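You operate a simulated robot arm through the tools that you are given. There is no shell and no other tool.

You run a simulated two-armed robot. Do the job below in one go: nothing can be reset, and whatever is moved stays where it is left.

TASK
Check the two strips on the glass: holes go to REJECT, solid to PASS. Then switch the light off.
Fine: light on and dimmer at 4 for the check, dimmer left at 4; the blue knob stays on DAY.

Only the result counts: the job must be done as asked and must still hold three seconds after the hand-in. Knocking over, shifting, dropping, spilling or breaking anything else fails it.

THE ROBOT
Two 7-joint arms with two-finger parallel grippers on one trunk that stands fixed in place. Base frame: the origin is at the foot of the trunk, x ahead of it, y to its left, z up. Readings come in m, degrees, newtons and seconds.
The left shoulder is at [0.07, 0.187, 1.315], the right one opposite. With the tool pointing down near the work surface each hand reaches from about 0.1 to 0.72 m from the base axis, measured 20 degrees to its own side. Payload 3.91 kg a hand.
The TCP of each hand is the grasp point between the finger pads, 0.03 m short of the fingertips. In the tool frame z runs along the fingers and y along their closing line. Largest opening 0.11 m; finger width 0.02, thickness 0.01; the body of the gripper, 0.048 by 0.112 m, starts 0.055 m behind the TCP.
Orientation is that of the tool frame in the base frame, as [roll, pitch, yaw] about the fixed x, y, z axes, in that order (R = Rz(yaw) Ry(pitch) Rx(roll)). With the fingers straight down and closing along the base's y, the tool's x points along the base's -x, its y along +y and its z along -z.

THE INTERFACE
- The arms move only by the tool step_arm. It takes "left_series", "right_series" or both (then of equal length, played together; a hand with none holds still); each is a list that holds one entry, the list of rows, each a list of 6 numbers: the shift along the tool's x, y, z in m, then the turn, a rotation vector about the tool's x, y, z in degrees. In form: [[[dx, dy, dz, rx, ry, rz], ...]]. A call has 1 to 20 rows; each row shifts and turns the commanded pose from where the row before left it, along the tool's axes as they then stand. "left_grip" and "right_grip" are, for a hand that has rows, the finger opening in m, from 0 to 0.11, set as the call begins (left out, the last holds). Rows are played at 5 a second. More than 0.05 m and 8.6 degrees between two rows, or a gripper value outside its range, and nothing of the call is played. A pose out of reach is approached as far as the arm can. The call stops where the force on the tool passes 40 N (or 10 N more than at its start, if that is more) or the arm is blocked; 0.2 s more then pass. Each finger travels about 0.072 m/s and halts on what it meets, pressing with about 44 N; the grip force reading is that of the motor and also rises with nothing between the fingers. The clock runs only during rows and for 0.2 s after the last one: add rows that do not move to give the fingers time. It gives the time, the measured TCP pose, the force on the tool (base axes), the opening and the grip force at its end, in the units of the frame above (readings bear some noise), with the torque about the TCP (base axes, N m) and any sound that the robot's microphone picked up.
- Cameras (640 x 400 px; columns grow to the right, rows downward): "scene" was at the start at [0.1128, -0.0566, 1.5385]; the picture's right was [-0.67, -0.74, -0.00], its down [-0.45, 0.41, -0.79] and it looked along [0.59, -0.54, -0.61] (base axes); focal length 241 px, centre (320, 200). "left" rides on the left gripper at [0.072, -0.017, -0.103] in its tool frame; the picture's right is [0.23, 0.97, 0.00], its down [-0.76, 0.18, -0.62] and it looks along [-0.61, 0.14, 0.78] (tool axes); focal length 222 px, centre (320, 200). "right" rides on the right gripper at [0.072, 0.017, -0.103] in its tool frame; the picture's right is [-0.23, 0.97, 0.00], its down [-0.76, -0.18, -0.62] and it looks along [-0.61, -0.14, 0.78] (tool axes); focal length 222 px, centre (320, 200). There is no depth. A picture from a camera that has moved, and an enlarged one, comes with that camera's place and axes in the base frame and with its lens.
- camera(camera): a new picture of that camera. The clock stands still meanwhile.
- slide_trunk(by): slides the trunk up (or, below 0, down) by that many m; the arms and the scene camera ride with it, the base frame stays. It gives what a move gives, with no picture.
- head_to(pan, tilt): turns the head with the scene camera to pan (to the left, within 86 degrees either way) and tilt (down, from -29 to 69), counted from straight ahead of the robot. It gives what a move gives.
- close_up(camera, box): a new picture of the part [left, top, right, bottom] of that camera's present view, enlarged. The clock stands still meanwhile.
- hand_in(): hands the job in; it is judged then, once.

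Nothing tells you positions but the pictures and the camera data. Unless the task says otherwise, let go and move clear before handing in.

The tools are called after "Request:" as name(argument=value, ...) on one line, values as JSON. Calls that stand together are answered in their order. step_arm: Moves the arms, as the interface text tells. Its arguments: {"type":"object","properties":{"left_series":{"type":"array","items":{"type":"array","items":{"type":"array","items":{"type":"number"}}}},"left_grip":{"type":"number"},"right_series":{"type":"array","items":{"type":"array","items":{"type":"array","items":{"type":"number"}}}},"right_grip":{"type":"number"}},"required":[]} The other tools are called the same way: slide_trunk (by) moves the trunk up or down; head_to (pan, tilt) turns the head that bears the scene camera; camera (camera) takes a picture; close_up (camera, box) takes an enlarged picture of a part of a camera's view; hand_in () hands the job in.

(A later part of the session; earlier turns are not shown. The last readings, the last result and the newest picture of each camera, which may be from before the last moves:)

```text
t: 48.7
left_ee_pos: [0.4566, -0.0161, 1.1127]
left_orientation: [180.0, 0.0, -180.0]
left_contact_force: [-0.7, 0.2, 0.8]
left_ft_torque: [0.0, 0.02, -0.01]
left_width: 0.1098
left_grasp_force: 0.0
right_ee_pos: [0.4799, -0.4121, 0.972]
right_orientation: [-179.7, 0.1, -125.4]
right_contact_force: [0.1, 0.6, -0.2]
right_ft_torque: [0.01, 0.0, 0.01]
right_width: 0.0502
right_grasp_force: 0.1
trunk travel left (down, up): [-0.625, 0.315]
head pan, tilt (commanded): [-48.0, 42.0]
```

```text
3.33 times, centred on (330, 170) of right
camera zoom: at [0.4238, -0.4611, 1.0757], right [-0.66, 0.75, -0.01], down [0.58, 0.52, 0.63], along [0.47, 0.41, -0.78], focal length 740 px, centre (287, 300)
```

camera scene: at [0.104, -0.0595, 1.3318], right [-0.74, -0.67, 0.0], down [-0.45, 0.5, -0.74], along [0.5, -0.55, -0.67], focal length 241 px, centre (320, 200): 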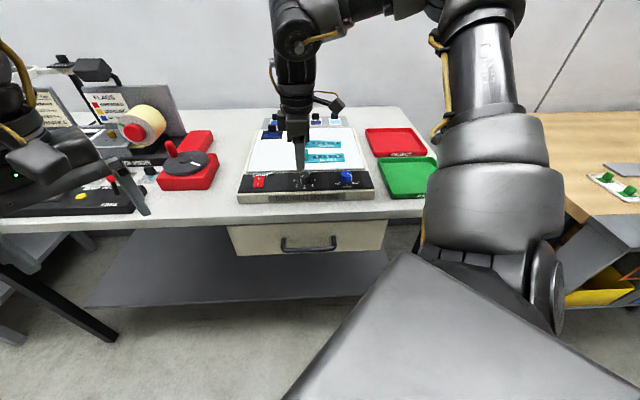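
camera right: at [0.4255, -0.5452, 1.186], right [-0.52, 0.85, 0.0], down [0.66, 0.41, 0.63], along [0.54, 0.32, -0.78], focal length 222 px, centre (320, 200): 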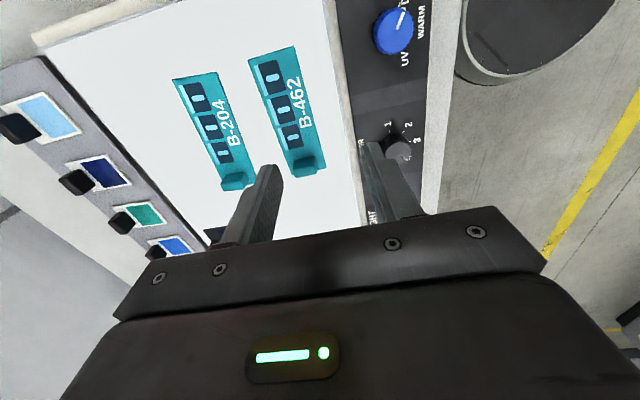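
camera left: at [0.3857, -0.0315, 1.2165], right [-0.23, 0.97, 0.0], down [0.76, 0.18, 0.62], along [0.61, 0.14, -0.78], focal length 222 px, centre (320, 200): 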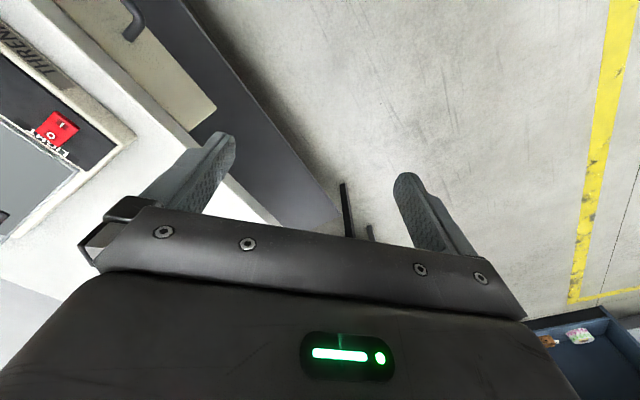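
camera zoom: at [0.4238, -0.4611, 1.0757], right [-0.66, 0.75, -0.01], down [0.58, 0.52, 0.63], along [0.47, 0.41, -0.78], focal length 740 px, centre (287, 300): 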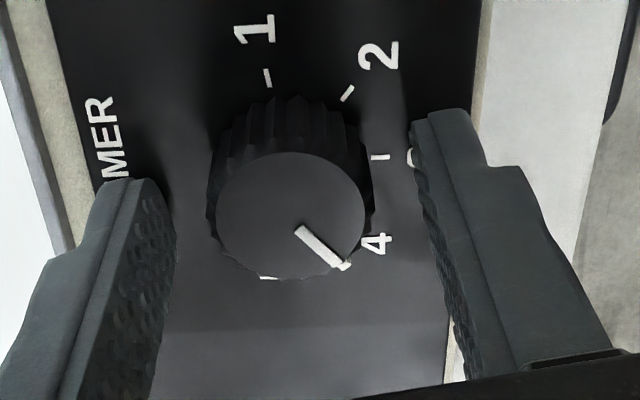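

Well centred. I'll grip and turn about 40° clockwise toward 5, then look at the strips.

Request:
step_arm(right_series=[[[0, 0, 0, 0, 0, 0], [0, 0, 0, 0, 0, 0], [0, 0, 0, 0, 0, 0]]], right_grip=0.02)

Request:
step_arm(right_series=[[[0, 0, 0, 0, 0, 8], [0, 0, 0, 0, 0, 8], [0, 0, 0, 0, 0, 0]]])

Request:
camera(camera="right")

Request:
close_up(camera="scene", box=[230, 115, 380, 205])

```text
t: 49.5
left_ee_pos: [0.4561, -0.0167, 1.1133]
left_orientation: [-180.0, 0.0, 179.9]
left_contact_force: [-0.2, 0.0, 0.3]
left_ft_torque: [0.01, -0.02, 0.02]
left_width: 0.11
left_grasp_force: 0.0
right_ee_pos: [0.479, -0.4125, 0.9728]
right_orientation: [-179.7, -0.1, -125.3]
right_contact_force: [-7.9, 6.4, -7.0]
right_ft_torque: [0.43, 0.32, -0.04]
right_width: 0.0294
right_grasp_force: 44.8
trunk travel left (down, up): [-0.625, 0.315]
head pan, tilt (commanded): [-48.0, 42.0]
```

```text
t: 50.3
left_ee_pos: [0.4567, -0.0162, 1.114]
left_orientation: [-180.0, -0.1, 179.9]
left_contact_force: [-0.2, -0.3, 1.0]
left_ft_torque: [0.02, 0.04, -0.06]
left_width: 0.1101
left_grasp_force: 0.0
right_ee_pos: [0.4783, -0.4124, 0.973]
right_orientation: [-179.9, 0.1, -141.4]
right_contact_force: [-11.0, 9.3, -21.5]
right_ft_torque: [0.18, 0.3, -0.03]
right_width: 0.0294
right_grasp_force: 45.1
trunk travel left (down, up): [-0.625, 0.315]
head pan, tilt (commanded): [-48.0, 42.0]
```

```text
taken
camera right: at [0.4122, -0.4436, 1.0759], right [-0.43, 0.9, 0.0], down [0.7, 0.34, 0.62], along [0.56, 0.27, -0.78], focal length 222 px, centre (320, 200)
```

right: 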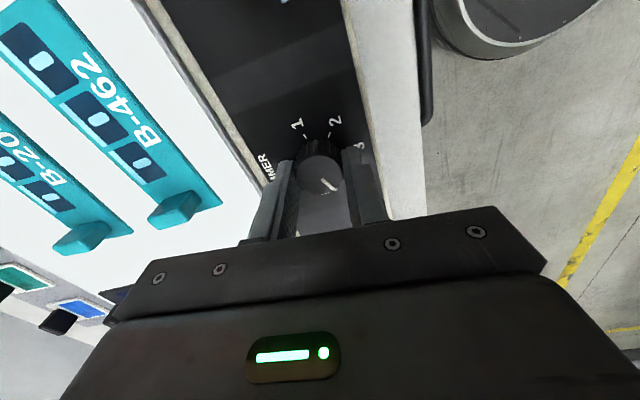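

```text
4.27 times, centred on (305, 160) of scene
camera zoom: at [0.105, -0.0606, 1.3314], right [-0.74, -0.67, 0.0], down [-0.45, 0.5, -0.74], along [0.5, -0.55, -0.67], focal length 1029 px, centre (384, 371)
```

zoom: 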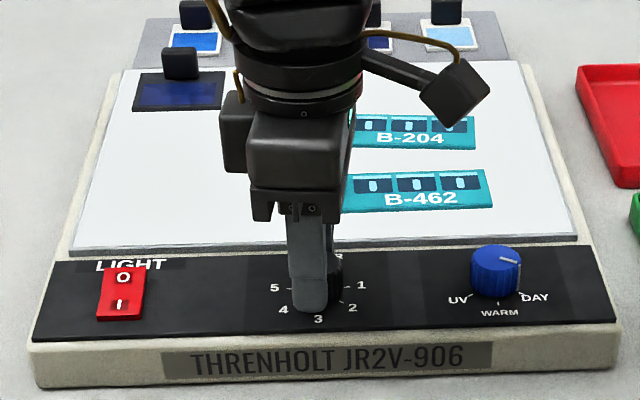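

At about 4.3 nothing new shows. I'll turn a little further toward 5 for the same check.

Request:
step_arm(right_series=[[[0, 0, 0, 0, 0, 8], [0, 0, 0, 0, 0, 8], [0, 0, 0, 0, 0, 6], [0, 0, 0, 0, 0, 0]]])

Request:
camera(camera="right")

Request:
close_up(camera="scene", box=[230, 115, 380, 205])

Request:
close_up(camera="scene", box=[300, 134, 348, 164])

```text
t: 51.3
left_ee_pos: [0.4568, -0.0187, 1.1133]
left_orientation: [179.9, -0.1, -180.0]
left_contact_force: [-0.5, 0.3, -0.1]
left_ft_torque: [0.02, -0.02, 0.0]
left_width: 0.1101
left_grasp_force: 0.1
right_ee_pos: [0.4799, -0.4135, 0.972]
right_orientation: [-180.0, 0.2, -163.5]
right_contact_force: [-14.1, 6.8, -30.4]
right_ft_torque: [0.23, 0.42, -0.01]
right_width: 0.0288
right_grasp_force: 45.1
trunk travel left (down, up): [-0.625, 0.315]
head pan, tilt (commanded): [-48.0, 42.0]
```

```text
taken
camera right: at [0.4055, -0.4168, 1.076], right [-0.06, 1.0, 0.0], down [0.78, 0.05, 0.63], along [0.62, 0.04, -0.78], focal length 222 px, centre (320, 200)
```

right: 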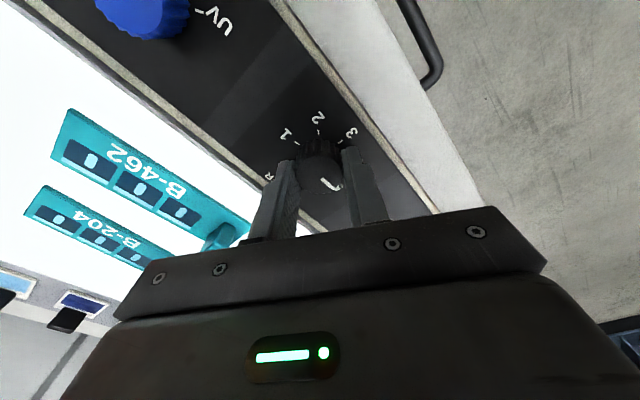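

```text
4.27 times, centred on (305, 160) of scene
camera zoom: at [0.1053, -0.0617, 1.3314], right [-0.74, -0.67, 0.0], down [-0.45, 0.5, -0.74], along [0.5, -0.55, -0.67], focal length 1029 px, centre (384, 371)
```

zoom: 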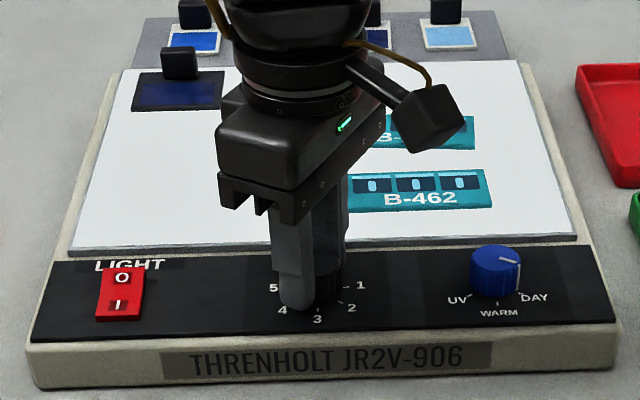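

```text
13.33 times, centred on (324, 149) of scene
camera zoom: at [0.1053, -0.0617, 1.3314], right [-0.74, -0.67, 0.0], down [-0.45, 0.5, -0.74], along [0.5, -0.55, -0.67], focal length 3216 px, centre (267, 880)
```

zoom: 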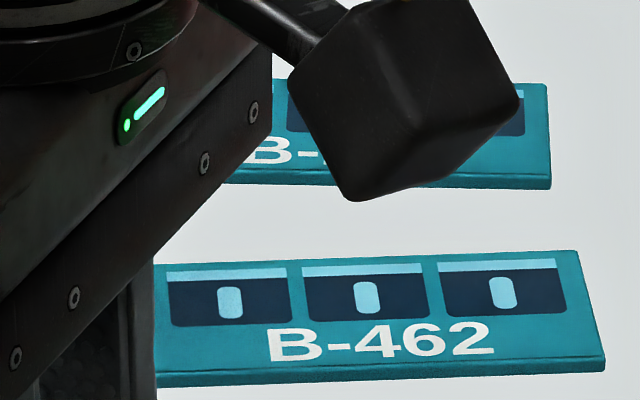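

Still nothing near 4.8. One quick zoom of both strips from the hand camera here, then I'll turn back to 4.

Request:
close_up(camera="right", box=[15, 100, 255, 250])

Request:
close_up(camera="right", box=[60, 130, 140, 180])

Request:
close_up(camera="right", box=[30, 195, 130, 258])

```text
2.67 times, centred on (135, 175) of right
camera zoom: at [0.4055, -0.4168, 1.076], right [-0.06, 1.0, 0.0], down [0.78, 0.05, 0.63], along [0.62, 0.04, -0.78], focal length 592 px, centre (813, 267)
```

zoom: 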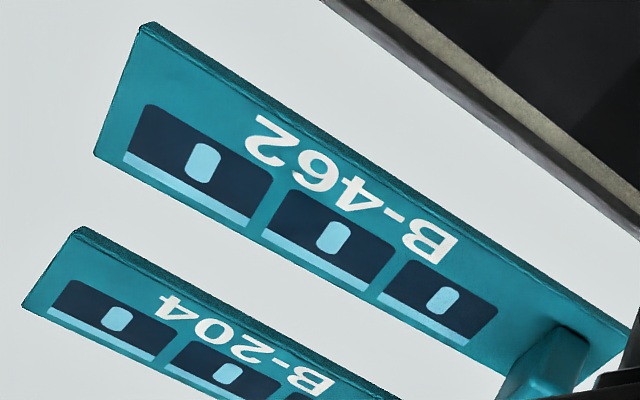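

```text
8.00 times, centred on (100, 155) of right
camera zoom: at [0.4055, -0.4168, 1.076], right [-0.06, 1.0, 0.0], down [0.78, 0.05, 0.63], along [0.62, 0.04, -0.78], focal length 1777 px, centre (2080, 560)
```

zoom: 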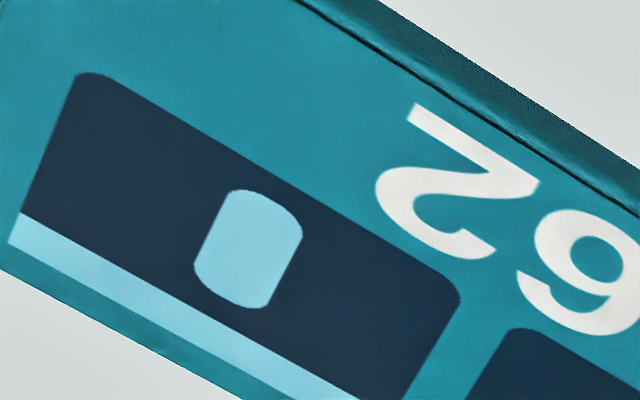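

```text
6.35 times, centred on (80, 226) of right
camera zoom: at [0.4055, -0.4168, 1.076], right [-0.06, 1.0, 0.0], down [0.78, 0.05, 0.63], along [0.62, 0.04, -0.78], focal length 1410 px, centre (1844, 32)
```

zoom: 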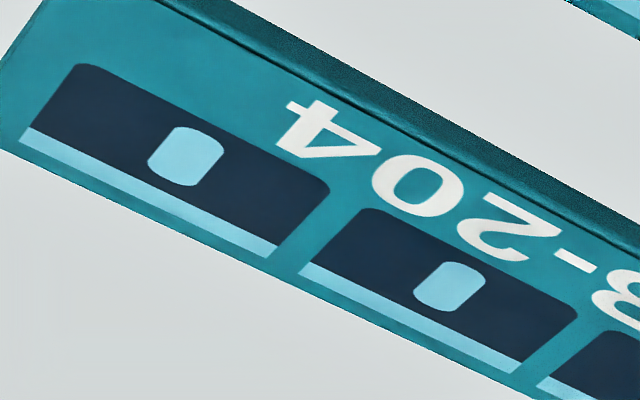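

Nothing glows on either strip even near 4.8: the pale patches don't change with the lamp, so they are printing and both strips are solid. I'll turn the dimmer back by the same 38° to 4.

Request:
step_arm(right_series=[[[0, 0, 0, 0, 0, -8], [0, 0, 0, 0, 0, -8], [0, 0, 0, 0, 0, -8], [0, 0, 0, 0, 0, -8], [0, 0, 0, 0, 0, -6], [0, 0, 0, 0, 0, 0]]])

Request:
close_up(camera="right", box=[250, 110, 410, 230])

```text
t: 52.7
left_ee_pos: [0.4565, -0.0171, 1.114]
left_orientation: [179.9, -0.1, 179.9]
left_contact_force: [0.2, -0.3, -0.1]
left_ft_torque: [-0.01, -0.01, -0.01]
left_width: 0.1101
left_grasp_force: 0.0
right_ee_pos: [0.4772, -0.412, 0.9739]
right_orientation: [-179.8, 0.0, -125.2]
right_contact_force: [-19.0, 9.0, -30.5]
right_ft_torque: [0.21, 0.64, -0.06]
right_width: 0.0294
right_grasp_force: 44.9
trunk travel left (down, up): [-0.625, 0.315]
head pan, tilt (commanded): [-48.0, 42.0]
```

```text
3.33 times, centred on (330, 170) of right
camera zoom: at [0.4234, -0.4606, 1.0765], right [-0.66, 0.75, 0.0], down [0.58, 0.52, 0.62], along [0.47, 0.41, -0.78], focal length 740 px, centre (287, 300)
```

zoom: 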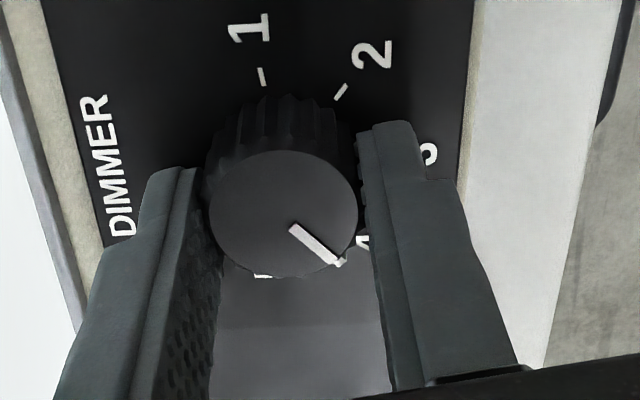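

The pointer is back at the same place in the gripper view. I'll release, lift and read it carefully.

Request:
step_arm(right_series=[[[0, 0, 0, 0, 0, 0], [0, 0, 0, 0, 0, 0], [0, 0, -0.02, 0, 0, 0], [0, 0, -0.03, 0, 0, 0], [0, 0, -0.03, 0, 0, 0]]], right_grip=0.055)

Request:
close_up(camera="right", box=[270, 80, 370, 170])

Request:
close_up(camera="scene", box=[285, 165, 330, 195])

```text
t: 53.9
left_ee_pos: [0.4568, -0.0158, 1.1131]
left_orientation: [180.0, 0.0, -179.9]
left_contact_force: [-0.3, 0.2, -1.2]
left_ft_torque: [0.0, 0.03, -0.01]
left_width: 0.1101
left_grasp_force: 0.0
right_ee_pos: [0.4767, -0.4121, 1.0543]
right_orientation: [-179.6, 0.0, -125.4]
right_contact_force: [-0.5, 1.2, 0.4]
right_ft_torque: [-0.01, -0.03, -0.01]
right_width: 0.0551
right_grasp_force: 0.0
trunk travel left (down, up): [-0.625, 0.315]
head pan, tilt (commanded): [-48.0, 42.0]
```

```text
4.44 times, centred on (320, 125) of right
camera zoom: at [0.4221, -0.4601, 1.158], right [-0.66, 0.75, -0.01], down [0.58, 0.52, 0.63], along [0.47, 0.41, -0.78], focal length 987 px, centre (320, 533)
```

zoom: 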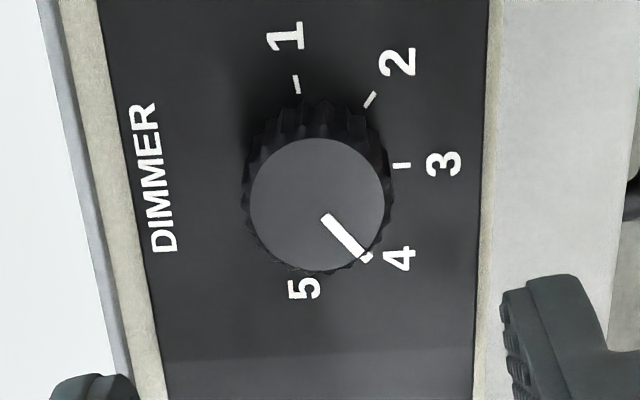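

```text
13.33 times, centred on (308, 180) of scene
camera zoom: at [0.1039, -0.0595, 1.3317], right [-0.74, -0.67, 0.0], down [-0.45, 0.5, -0.74], along [0.5, -0.55, -0.67], focal length 3216 px, centre (487, 467)
```

zoom: 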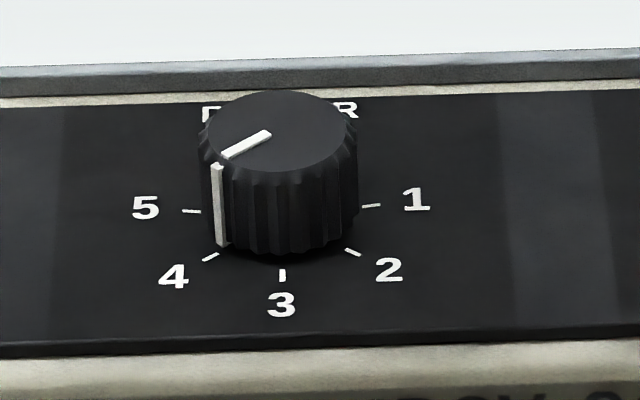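

The dimmer reads the same 4 as before, and the check says both strips are solid, so both go to PASS. Next I'll move above the tab of B-462, near (0.547,-0.489), and take one more close look at it on the way.

Request:
step_arm(right_series=[[[0.0073, -0.0339, 0, 0, 0, 0], [0.0073, -0.0339, 0, 0, 0, 0], [0.0073, -0.0339, 0, 0, 0, 0], [0, 0, 0, 0, 0, 7.6], [0, 0, 0, 0, 0, 0]]], right_grip=0.05)

Request:
camera(camera="right")

Request:
close_up(camera="right", box=[240, 0, 400, 180])

Request:
close_up(camera="scene", box=[280, 110, 380, 170])

```text
t: 55.1
left_ee_pos: [0.4571, -0.0156, 1.1136]
left_orientation: [179.9, -0.2, -179.9]
left_contact_force: [0.8, 0.1, 0.6]
left_ft_torque: [0.02, 0.0, -0.02]
left_width: 0.1101
left_grasp_force: 0.1
right_ee_pos: [0.5483, -0.4889, 1.0545]
right_orientation: [-179.7, 0.1, -133.0]
right_contact_force: [-0.8, 0.1, 0.5]
right_ft_torque: [0.0, -0.02, 0.0]
right_width: 0.0502
right_grasp_force: 0.0
trunk travel left (down, up): [-0.625, 0.315]
head pan, tilt (commanded): [-48.0, 42.0]
```

```text
taken
camera right: at [0.4873, -0.529, 1.1591], right [-0.56, 0.83, 0.0], down [0.65, 0.44, 0.63], along [0.52, 0.35, -0.78], focal length 222 px, centre (320, 200)
```

right: 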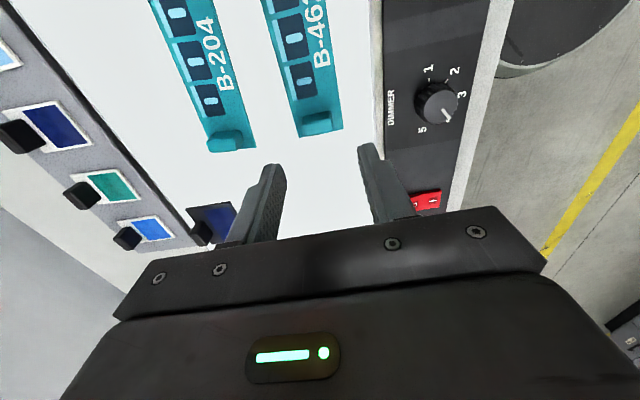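

```text
2.22 times, centred on (320, 90) of right
camera zoom: at [0.4873, -0.529, 1.1591], right [-0.56, 0.83, 0.0], down [0.65, 0.44, 0.63], along [0.52, 0.35, -0.78], focal length 494 px, centre (320, 444)
```

zoom: 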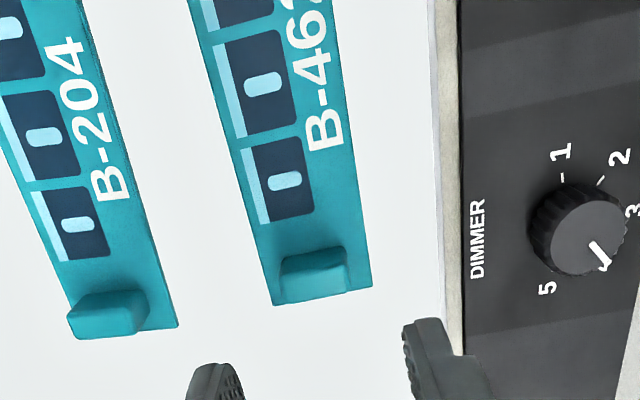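

```text
6.40 times, centred on (330, 140) of scene
camera zoom: at [0.1047, -0.06, 1.3316], right [-0.74, -0.67, 0.0], down [-0.45, 0.5, -0.74], along [0.5, -0.55, -0.67], focal length 1544 px, centre (256, 584)
```

zoom: 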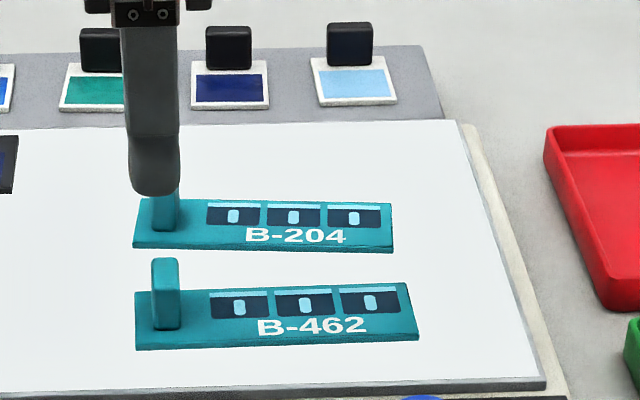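

No holes show from this near-overhead view either. The tab of B-462 is almost under the TCP; I'll correct 4 mm and descend around it with the fingers open.

Request:
step_arm(right_series=[[[0.004, 0, 0.02, 0, 0, 0], [0, 0, 0.02, 0, 0, 0], [0, 0, 0.02, 0, 0, 0], [0, 0, 0.01, 0, 0, 0], [0, 0, 0, 0, 0, 0]]])

Request:
camera(camera="right")

Request:
close_up(camera="scene", box=[280, 110, 380, 170])

```text
t: 56.3
left_ee_pos: [0.4577, -0.0159, 1.1135]
left_orientation: [180.0, 0.0, 180.0]
left_contact_force: [0.0, -1.2, -0.1]
left_ft_torque: [-0.03, 0.0, 0.0]
left_width: 0.11
left_grasp_force: 0.0
right_ee_pos: [0.5474, -0.4919, 0.9851]
right_orientation: [-179.7, 0.1, -133.2]
right_contact_force: [-0.1, 0.4, -0.5]
right_ft_torque: [-0.03, 0.01, 0.0]
right_width: 0.0499
right_grasp_force: 0.0
trunk travel left (down, up): [-0.625, 0.315]
head pan, tilt (commanded): [-48.0, 42.0]
```

```text
taken
camera right: at [0.4856, -0.5323, 1.0888], right [-0.56, 0.83, -0.01], down [0.65, 0.44, 0.63], along [0.52, 0.35, -0.78], focal length 222 px, centre (320, 200)
```

right: 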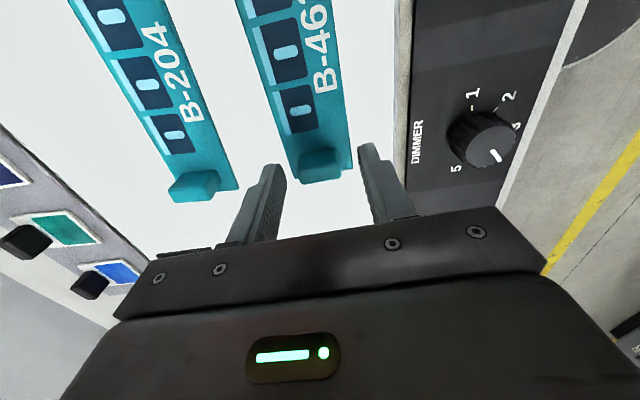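

```text
6.40 times, centred on (330, 140) of scene
camera zoom: at [0.1047, -0.0599, 1.3316], right [-0.74, -0.67, 0.0], down [-0.45, 0.5, -0.74], along [0.5, -0.55, -0.67], focal length 1544 px, centre (256, 584)
```

zoom: 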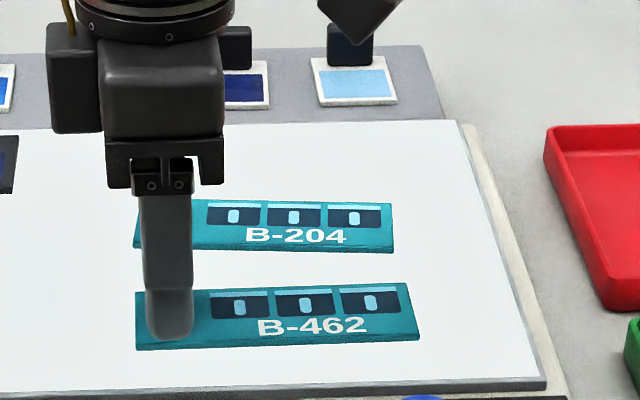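

The near finger is in front of the tab and the far one should be behind it. A quick zoom to confirm.

Request:
close_up(camera="right", box=[240, 100, 400, 220])

```text
3.33 times, centred on (320, 160) of right
camera zoom: at [0.4856, -0.5323, 1.0888], right [-0.56, 0.83, -0.01], down [0.65, 0.44, 0.63], along [0.52, 0.35, -0.78], focal length 740 px, centre (320, 333)
```

zoom: 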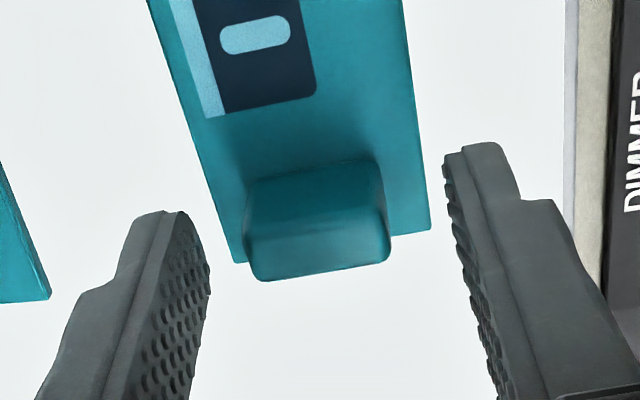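

The tab (26 mm deep) sits centred between the fingers. I'll lower 4 mm more, close, and check the grip.

Request:
step_arm(right_series=[[[0.001, 0, 0.004, 0, 0, 0], [0, 0, 0, 0, 0, 0]]])

Request:
step_arm(right_series=[[[0, 0, 0, 0, 0, 0], [0, 0, 0, 0, 0, 0], [0, 0, 0, 0, 0, 0]]], right_grip=0.01)

Request:
close_up(camera="right", box=[240, 100, 400, 220])

```text
t: 56.9
left_ee_pos: [0.4568, -0.0152, 1.1135]
left_orientation: [-180.0, -0.1, 180.0]
left_contact_force: [0.5, -0.1, -0.1]
left_ft_torque: [-0.02, 0.02, -0.01]
left_width: 0.11
left_grasp_force: 0.0
right_ee_pos: [0.5475, -0.4919, 0.9824]
right_orientation: [-179.7, 0.2, -133.0]
right_contact_force: [0.0, 0.7, 0.0]
right_ft_torque: [0.03, -0.01, 0.03]
right_width: 0.0502
right_grasp_force: 0.0
trunk travel left (down, up): [-0.625, 0.315]
head pan, tilt (commanded): [-48.0, 42.0]
```

```text
t: 57.7
left_ee_pos: [0.4567, -0.0171, 1.1141]
left_orientation: [-180.0, -0.1, -179.9]
left_contact_force: [0.2, 0.3, 0.0]
left_ft_torque: [-0.02, -0.01, 0.0]
left_width: 0.1099
left_grasp_force: 0.0
right_ee_pos: [0.5466, -0.4929, 0.9805]
right_orientation: [-179.6, 0.1, -133.0]
right_contact_force: [0.2, 0.2, 0.4]
right_ft_torque: [0.02, -0.01, -0.03]
right_width: 0.0262
right_grasp_force: 44.1
trunk travel left (down, up): [-0.625, 0.315]
head pan, tilt (commanded): [-48.0, 42.0]
```

```text
3.33 times, centred on (320, 160) of right
camera zoom: at [0.4846, -0.533, 1.0845], right [-0.56, 0.83, 0.0], down [0.65, 0.44, 0.63], along [0.52, 0.35, -0.78], focal length 740 px, centre (320, 333)
```

zoom: 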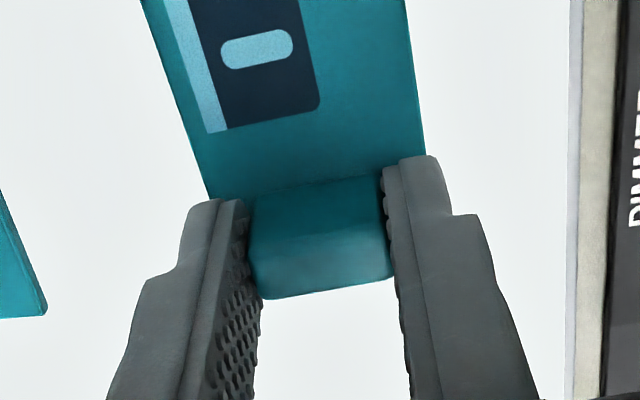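

The tab is gripped at 26 mm. I'll lift B-462 straight up 6 cm and look at it.

Request:
step_arm(right_series=[[[0, 0, -0.01, 0, 0, 0], [0, 0, -0.02, 0, 0, 0], [0, 0, -0.02, 0, 0, 0], [0, 0, -0.02, 0, 0, 0], [0, 0, 0, 0, 0, 0]]])

Request:
camera(camera="right")

Request:
close_up(camera="scene", box=[230, 100, 390, 200])

```text
t: 58.9
left_ee_pos: [0.4561, -0.0164, 1.1129]
left_orientation: [-180.0, -0.1, -180.0]
left_contact_force: [0.7, 0.2, -0.6]
left_ft_torque: [0.0, 0.01, 0.01]
left_width: 0.11
left_grasp_force: 0.1
right_ee_pos: [0.5462, -0.4922, 1.0508]
right_orientation: [-179.7, 0.1, -133.1]
right_contact_force: [-0.4, 0.1, 0.0]
right_ft_torque: [-0.02, 0.02, 0.0]
right_width: 0.0102
right_grasp_force: 0.1
trunk travel left (down, up): [-0.625, 0.315]
head pan, tilt (commanded): [-48.0, 42.0]
```

```text
taken
camera right: at [0.4841, -0.5332, 1.1541], right [-0.56, 0.83, 0.0], down [0.65, 0.44, 0.63], along [0.52, 0.35, -0.78], focal length 222 px, centre (320, 200)
```

right: 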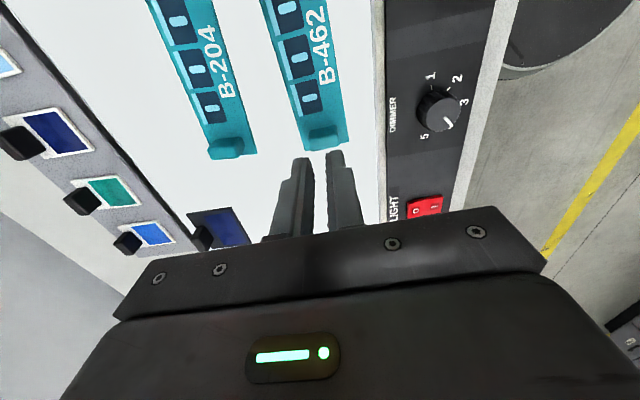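

```text
4.00 times, centred on (310, 150) of scene
camera zoom: at [0.105, -0.0605, 1.3316], right [-0.74, -0.67, 0.0], down [-0.45, 0.5, -0.74], along [0.5, -0.55, -0.67], focal length 965 px, centre (360, 400)
```

zoom: 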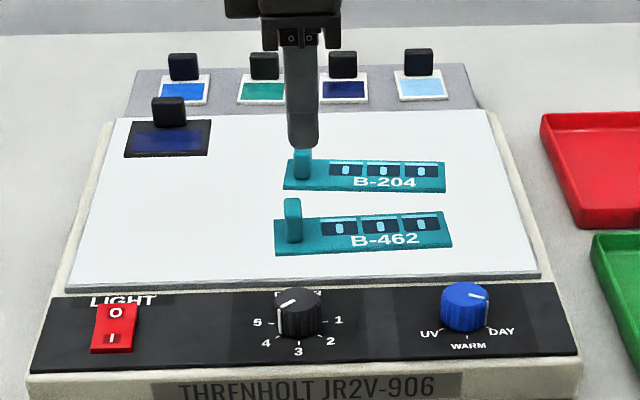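

The fingers slipped off the tab and closed to 10 mm; the strip stayed on the glass. I'll check its pose up close before gripping again, deeper this time.

Request:
close_up(camera="scene", box=[295, 140, 345, 168])

Request:
close_up(camera="right", box=[255, 90, 385, 170])

Request:
close_up(camera="scene", box=[297, 146, 317, 166])

```text
12.80 times, centred on (320, 154) of scene
camera zoom: at [0.105, -0.0605, 1.3316], right [-0.74, -0.67, 0.0], down [-0.45, 0.5, -0.74], along [0.5, -0.55, -0.67], focal length 3088 px, centre (320, 789)
```

zoom: 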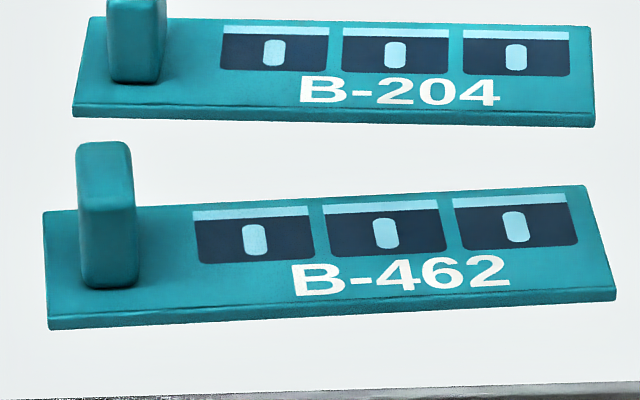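

```text
4.92 times, centred on (320, 130) of right
camera zoom: at [0.4841, -0.5332, 1.1541], right [-0.56, 0.83, 0.0], down [0.65, 0.44, 0.63], along [0.52, 0.35, -0.78], focal length 1094 px, centre (320, 545)
```

zoom: 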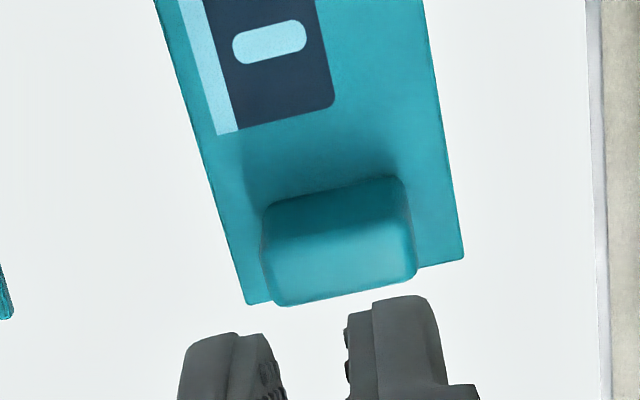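

```text
16.00 times, centred on (307, 156) of scene
camera zoom: at [0.105, -0.0605, 1.3316], right [-0.74, -0.67, 0.0], down [-0.45, 0.5, -0.74], along [0.5, -0.55, -0.67], focal length 3860 px, centre (528, 904)
```

zoom: 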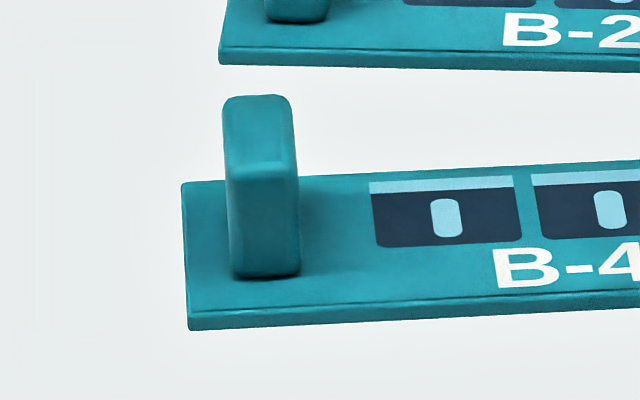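

The strip only slid about 8 mm on the glass; the grip across the tab's deep side was weak against tilting. I'll turn the wrist 90° so the fingers close across the tab's thin side with full pad contact.

Request:
step_arm(right_series=[[[0, 0, 0, 0, 0, -7.5], [0, 0, 0, 0, 0, -7.5], [0, 0, 0, 0, 0, -7.5], [0, 0, 0, 0, 0, -7.5], [0, 0, 0, 0, 0, -7.5], [0, 0, 0, 0, 0, -7.5], [0, 0, 0, 0, 0, -7.5], [0, 0, 0, 0, 0, -7.5], [0, 0, 0, 0, 0, -7.5], [0, 0, 0, 0, 0, -7.5], [0, 0, 0, 0, 0, -7.5], [0, 0, 0, 0, 0, -7.5], [0, 0, 0, 0, 0, 0]]], right_grip=0.04)

Request:
camera(camera="right")

Request:
camera(camera="scene")

```text
t: 61.7
left_ee_pos: [0.4578, -0.0159, 1.1135]
left_orientation: [-180.0, -0.2, 180.0]
left_contact_force: [0.7, -0.6, 0.1]
left_ft_torque: [0.02, 0.0, 0.01]
left_width: 0.1098
left_grasp_force: 0.1
right_ee_pos: [0.5457, -0.4912, 1.0502]
right_orientation: [-179.9, -0.3, -42.8]
right_contact_force: [0.0, -0.3, 0.4]
right_ft_torque: [0.0, 0.01, -0.02]
right_width: 0.0399
right_grasp_force: 0.0
trunk travel left (down, up): [-0.625, 0.315]
head pan, tilt (commanded): [-48.0, 42.0]
```

```text
taken
camera right: at [0.5874, -0.5522, 1.1545], right [-0.83, -0.56, 0.0], down [-0.44, 0.65, 0.62], along [-0.34, 0.52, -0.79], focal length 222 px, centre (320, 200)
```

right: 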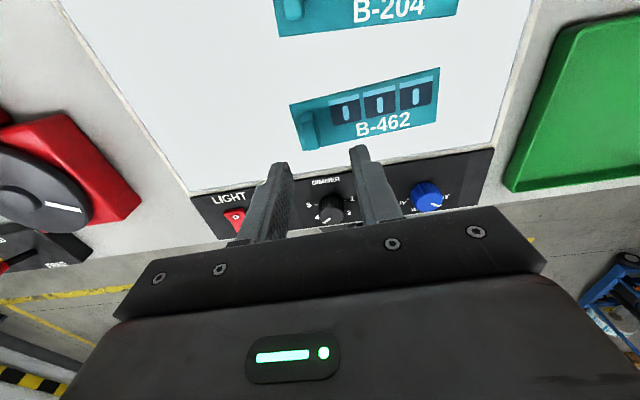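

```text
taken
camera scene: at [0.1048, -0.0601, 1.3316], right [-0.74, -0.67, 0.0], down [-0.45, 0.5, -0.74], along [0.5, -0.55, -0.67], focal length 241 px, centre (320, 200)
```

scene: 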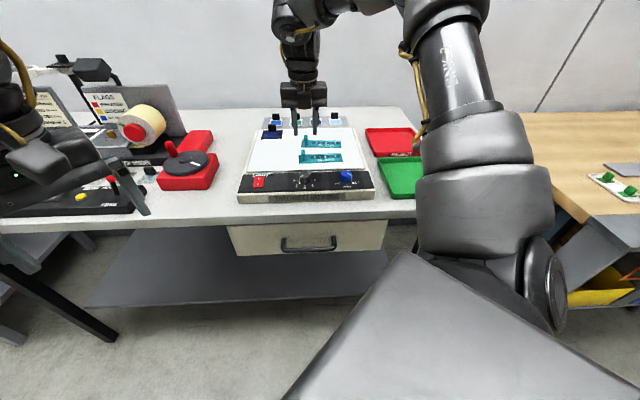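

Yaw 317 is reachable here, with the fingers closing along the strip's length. I'll zoom in on the tab to measure its current place and angle.

Request:
close_up(camera="right", box=[270, 50, 450, 170])

Request:
close_up(camera="right", box=[285, 90, 345, 160])

```text
3.33 times, centred on (360, 110) of right
camera zoom: at [0.5874, -0.5522, 1.1545], right [-0.83, -0.56, 0.0], down [-0.44, 0.65, 0.62], along [-0.34, 0.52, -0.79], focal length 740 px, centre (187, 500)
```

zoom: 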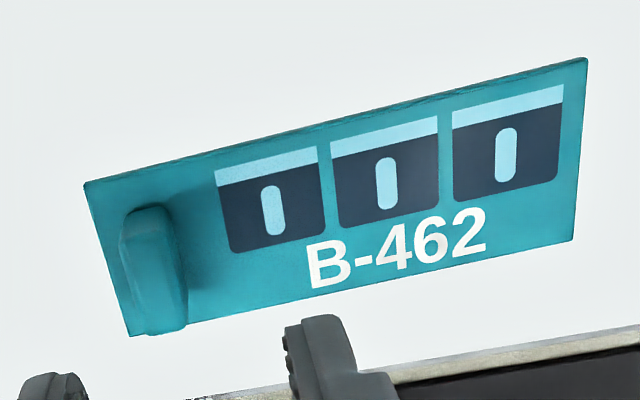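

```text
5.71 times, centred on (315, 125) of right
camera zoom: at [0.5874, -0.5522, 1.1545], right [-0.83, -0.56, 0.0], down [-0.44, 0.65, 0.62], along [-0.34, 0.52, -0.79], focal length 1269 px, centre (349, 629)
```

zoom: 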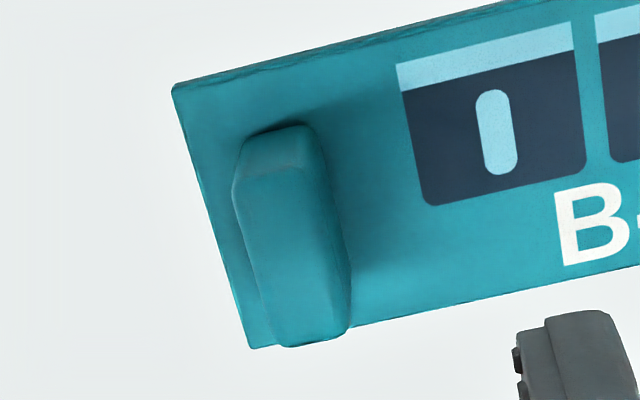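

The tab centre is now about (0.5515,-0.483) and the strip is aligned with the gripper. I'll shift 9 mm, descend to 2–3 mm above the strip and check.

Request:
step_arm(right_series=[[[-0.001, -0.0092, 0.0, 0, 0, 0], [0, 0, 0.02, 0, 0, 0], [0, 0, 0.02, 0, 0, 0], [0, 0, 0.02, 0, 0, 0], [0, 0, 0.009, 0, 0, 0], [0, 0, 0, 0, 0, 0]]])

Request:
close_up(camera="right", box=[240, 90, 420, 220])

Request:
close_up(camera="scene", box=[280, 120, 350, 170])

```text
t: 63.1
left_ee_pos: [0.4558, -0.0166, 1.1148]
left_orientation: [-180.0, 0.1, 179.9]
left_contact_force: [0.6, -0.6, -1.1]
left_ft_torque: [-0.03, 0.0, -0.02]
left_width: 0.11
left_grasp_force: 0.0
right_ee_pos: [0.5521, -0.4839, 0.9812]
right_orientation: [-179.9, -0.3, -43.0]
right_contact_force: [-0.6, 0.4, -0.5]
right_ft_torque: [0.0, 0.02, -0.01]
right_width: 0.0404
right_grasp_force: 0.0
trunk travel left (down, up): [-0.625, 0.315]
head pan, tilt (commanded): [-48.0, 42.0]
```

```text
3.08 times, centred on (330, 155) of right
camera zoom: at [0.5938, -0.5445, 1.0856], right [-0.83, -0.56, 0.0], down [-0.44, 0.65, 0.62], along [-0.34, 0.52, -0.79], focal length 684 px, centre (289, 338)
```

zoom: 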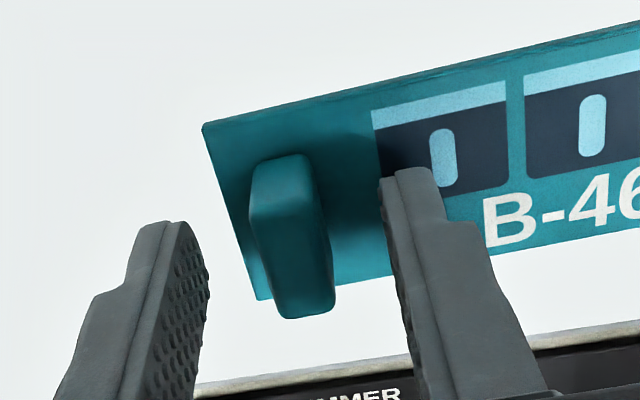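

```text
8.00 times, centred on (315, 145) of scene
camera zoom: at [0.1047, -0.0599, 1.3316], right [-0.74, -0.67, 0.0], down [-0.45, 0.5, -0.74], along [0.5, -0.55, -0.67], focal length 1930 px, centre (360, 640)
```

zoom: 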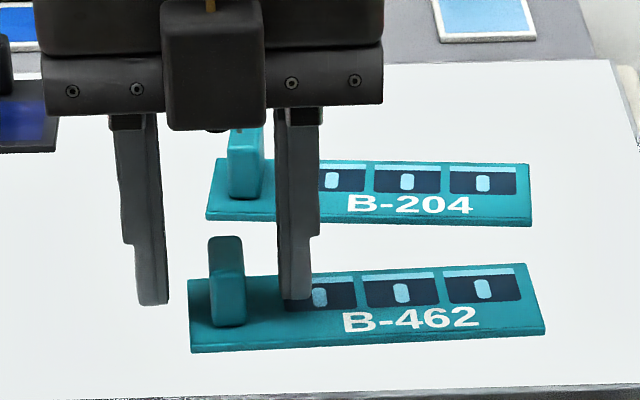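

The tab is centred between the fingers in both directions. I'll lower 2 mm and close on it.

Request:
step_arm(right_series=[[[0, 0, 0.0025, 0, 0, 0], [0, 0, 0, 0, 0, 0]]])

Request:
step_arm(right_series=[[[0, 0, 0, 0, 0, 0], [0, 0, 0, 0, 0, 0], [0, 0, 0, 0, 0, 0], [0, 0, 0, 0, 0, 0]]], right_grip=0.0)

Request:
close_up(camera="scene", box=[280, 120, 350, 170])

Request:
close_up(camera="right", box=[240, 90, 420, 220])

```text
t: 63.7
left_ee_pos: [0.4563, -0.0165, 1.1132]
left_orientation: [-179.9, -0.2, -180.0]
left_contact_force: [0.1, -0.2, 0.0]
left_ft_torque: [-0.04, 0.0, -0.01]
left_width: 0.1099
left_grasp_force: 0.1
right_ee_pos: [0.5509, -0.4836, 0.9798]
right_orientation: [-179.8, -0.3, -43.0]
right_contact_force: [-0.2, 0.0, -0.2]
right_ft_torque: [0.0, 0.03, 0.03]
right_width: 0.04
right_grasp_force: 0.0
trunk travel left (down, up): [-0.625, 0.315]
head pan, tilt (commanded): [-48.0, 42.0]
```

```text
t: 64.7
left_ee_pos: [0.4559, -0.0171, 1.1136]
left_orientation: [-180.0, -0.1, 179.9]
left_contact_force: [-0.1, -0.1, -0.3]
left_ft_torque: [0.03, -0.02, 0.02]
left_width: 0.11
left_grasp_force: 0.0
right_ee_pos: [0.5515, -0.4849, 0.9797]
right_orientation: [-179.9, -0.2, -43.1]
right_contact_force: [0.1, -0.3, 0.1]
right_ft_torque: [-0.01, 0.06, 0.0]
right_width: 0.0116
right_grasp_force: 43.8
trunk travel left (down, up): [-0.625, 0.315]
head pan, tilt (commanded): [-48.0, 42.0]
```

```text
8.00 times, centred on (315, 145) of scene
camera zoom: at [0.1048, -0.0601, 1.3316], right [-0.74, -0.67, 0.0], down [-0.45, 0.5, -0.74], along [0.5, -0.55, -0.67], focal length 1930 px, centre (360, 640)
```

zoom: 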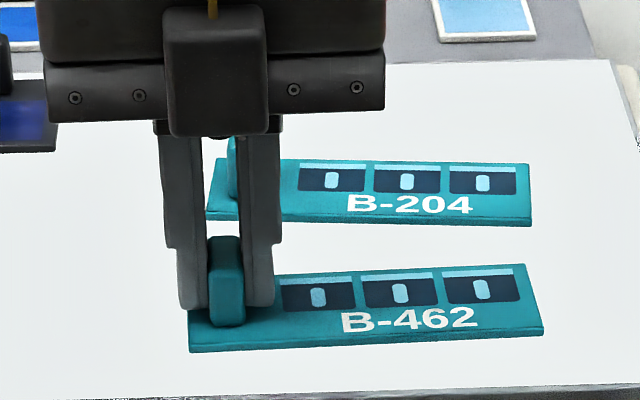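

```text
3.08 times, centred on (330, 155) of right
camera zoom: at [0.5933, -0.545, 1.0832], right [-0.83, -0.56, 0.0], down [-0.44, 0.65, 0.62], along [-0.34, 0.52, -0.79], focal length 684 px, centre (289, 338)
```

zoom: 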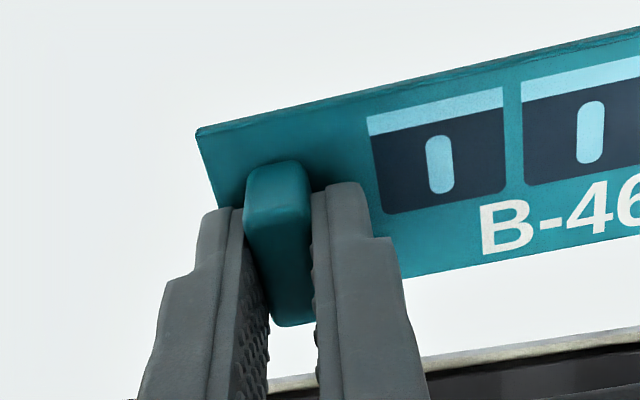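

Gripped across the thin side at 11.6 mm. I'll lift 1.5 cm first and check it holds.

Request:
step_arm(right_series=[[[0, 0, -0.004, 0, 0, 0], [0, 0, -0.005, 0, 0, 0], [0, 0, -0.006, 0, 0, 0], [0, 0, 0, 0, 0, 0]]])

Request:
close_up(camera="scene", box=[280, 120, 350, 170])

```text
t: 65.7
left_ee_pos: [0.4577, -0.0165, 1.1133]
left_orientation: [-179.9, -0.1, -180.0]
left_contact_force: [-1.2, 0.2, 0.5]
left_ft_torque: [0.0, 0.0, -0.02]
left_width: 0.1101
left_grasp_force: 0.1
right_ee_pos: [0.5516, -0.4851, 0.9946]
right_orientation: [-179.9, -0.3, -43.0]
right_contact_force: [1.2, -0.1, -0.3]
right_ft_torque: [0.04, 0.0, -0.02]
right_width: 0.0115
right_grasp_force: 44.2
trunk travel left (down, up): [-0.625, 0.315]
head pan, tilt (commanded): [-48.0, 42.0]
```

```text
8.00 times, centred on (315, 145) of scene
camera zoom: at [0.1049, -0.0603, 1.3316], right [-0.74, -0.67, 0.0], down [-0.45, 0.5, -0.74], along [0.5, -0.55, -0.67], focal length 1930 px, centre (360, 640)
```

zoom: 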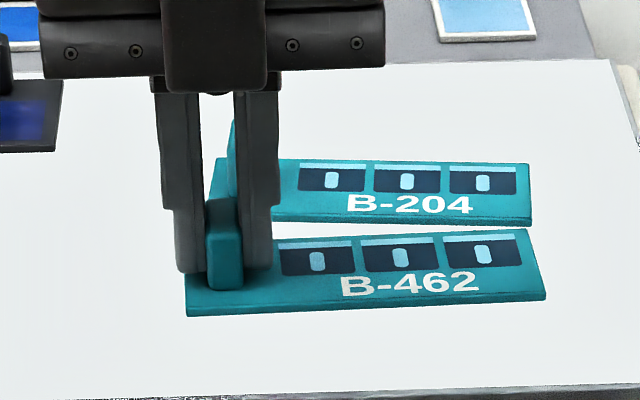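

B-462 is held level and clear of the glass. I'll raise it and carry it toward the green PASS tray, halfway first.

Request:
step_arm(right_series=[[[0, 0, -0.03, 0, 0, 0], [0, 0, -0.035, 0, 0, 0], [-0.0068, 0.04, 0, 0, 0, 0], [-0.0068, 0.04, 0, 0, 0, 0], [-0.0068, 0.04, 0, 0, 0, 0], [0, 0, 0, 0, 0, 0]]])

Request:
camera(camera="right")

Request:
camera(camera="scene")

```text
t: 67.1
left_ee_pos: [0.4567, -0.0176, 1.113]
left_orientation: [179.9, -0.1, -179.9]
left_contact_force: [-0.6, -0.3, 0.5]
left_ft_torque: [0.02, 0.01, 0.02]
left_width: 0.11
left_grasp_force: 0.1
right_ee_pos: [0.4558, -0.5592, 1.0596]
right_orientation: [-179.9, -0.3, -42.9]
right_contact_force: [0.3, -0.1, -0.5]
right_ft_torque: [0.06, -0.01, 0.0]
right_width: 0.0114
right_grasp_force: 43.7
trunk travel left (down, up): [-0.625, 0.315]
head pan, tilt (commanded): [-48.0, 42.0]
```

```text
taken
camera right: at [0.498, -0.6195, 1.1635], right [-0.83, -0.56, 0.0], down [-0.44, 0.65, 0.62], along [-0.34, 0.52, -0.79], focal length 222 px, centre (320, 200)
```

right: 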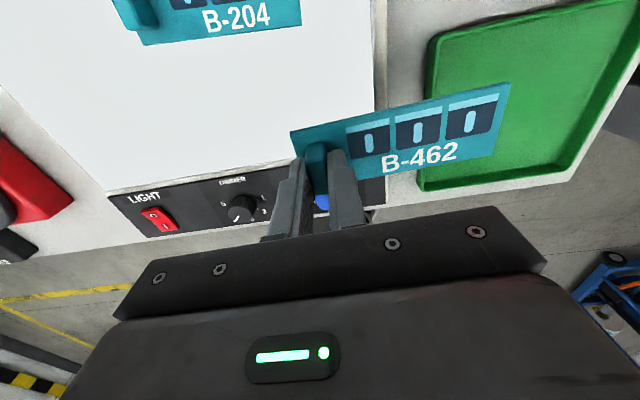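

```text
taken
camera scene: at [0.1055, -0.0599, 1.3315], right [-0.74, -0.67, 0.0], down [-0.45, 0.5, -0.74], along [0.5, -0.55, -0.67], focal length 241 px, centre (320, 200)
```

scene: 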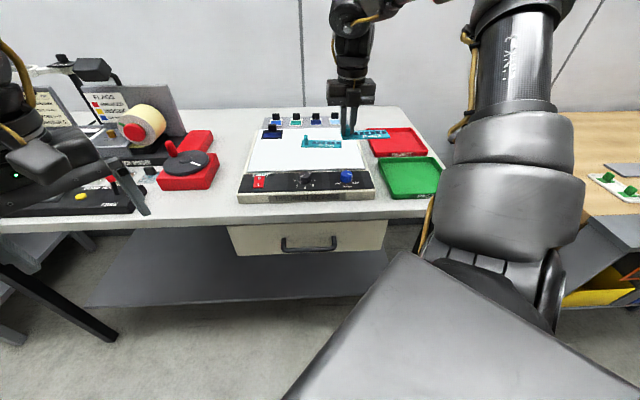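

The strip is halfway and the tray is in view. I'll zoom to measure the tray and to confirm the lifted strip shows no background through it.

Request:
close_up(camera="right", box=[280, 70, 520, 210])

Request:
close_up(camera="right", box=[400, 0, 640, 200])

Request:
close_up(camera="scene", box=[340, 110, 460, 210])

```text
2.67 times, centred on (400, 140) of right
camera zoom: at [0.498, -0.6195, 1.1635], right [-0.83, -0.56, 0.0], down [-0.44, 0.65, 0.62], along [-0.34, 0.52, -0.79], focal length 592 px, centre (107, 360)
```

zoom: 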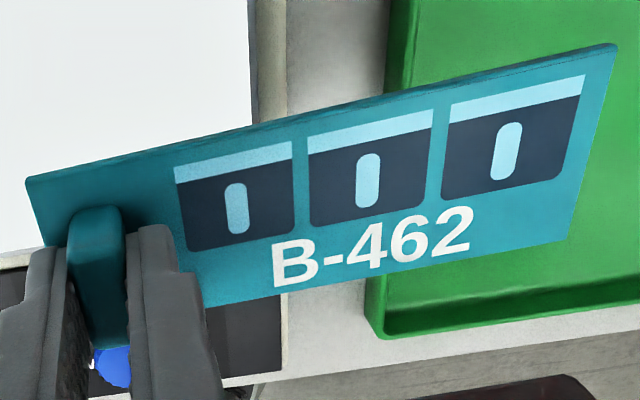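

```text
2.00 times, centred on (520, 100) of right
camera zoom: at [0.498, -0.6195, 1.1635], right [-0.83, -0.56, 0.0], down [-0.44, 0.65, 0.62], along [-0.34, 0.52, -0.79], focal length 444 px, centre (-80, 400)
```

zoom: 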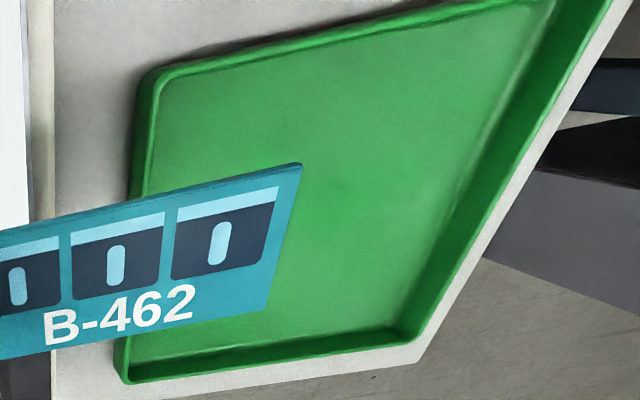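

```text
4.00 times, centred on (400, 160) of scene
camera zoom: at [0.1055, -0.0599, 1.3315], right [-0.74, -0.67, 0.0], down [-0.45, 0.5, -0.74], along [0.5, -0.55, -0.67], focal length 965 px, centre (0, 360)
```

zoom: 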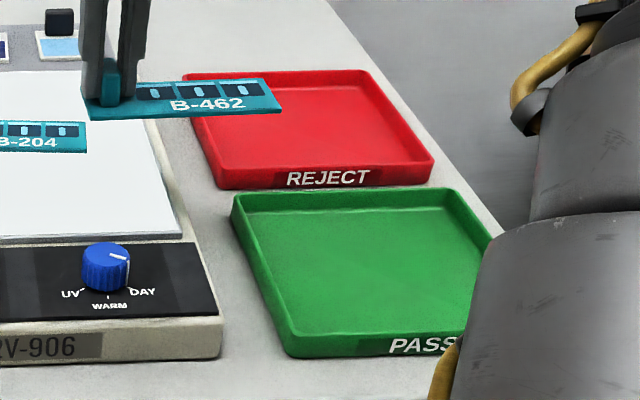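

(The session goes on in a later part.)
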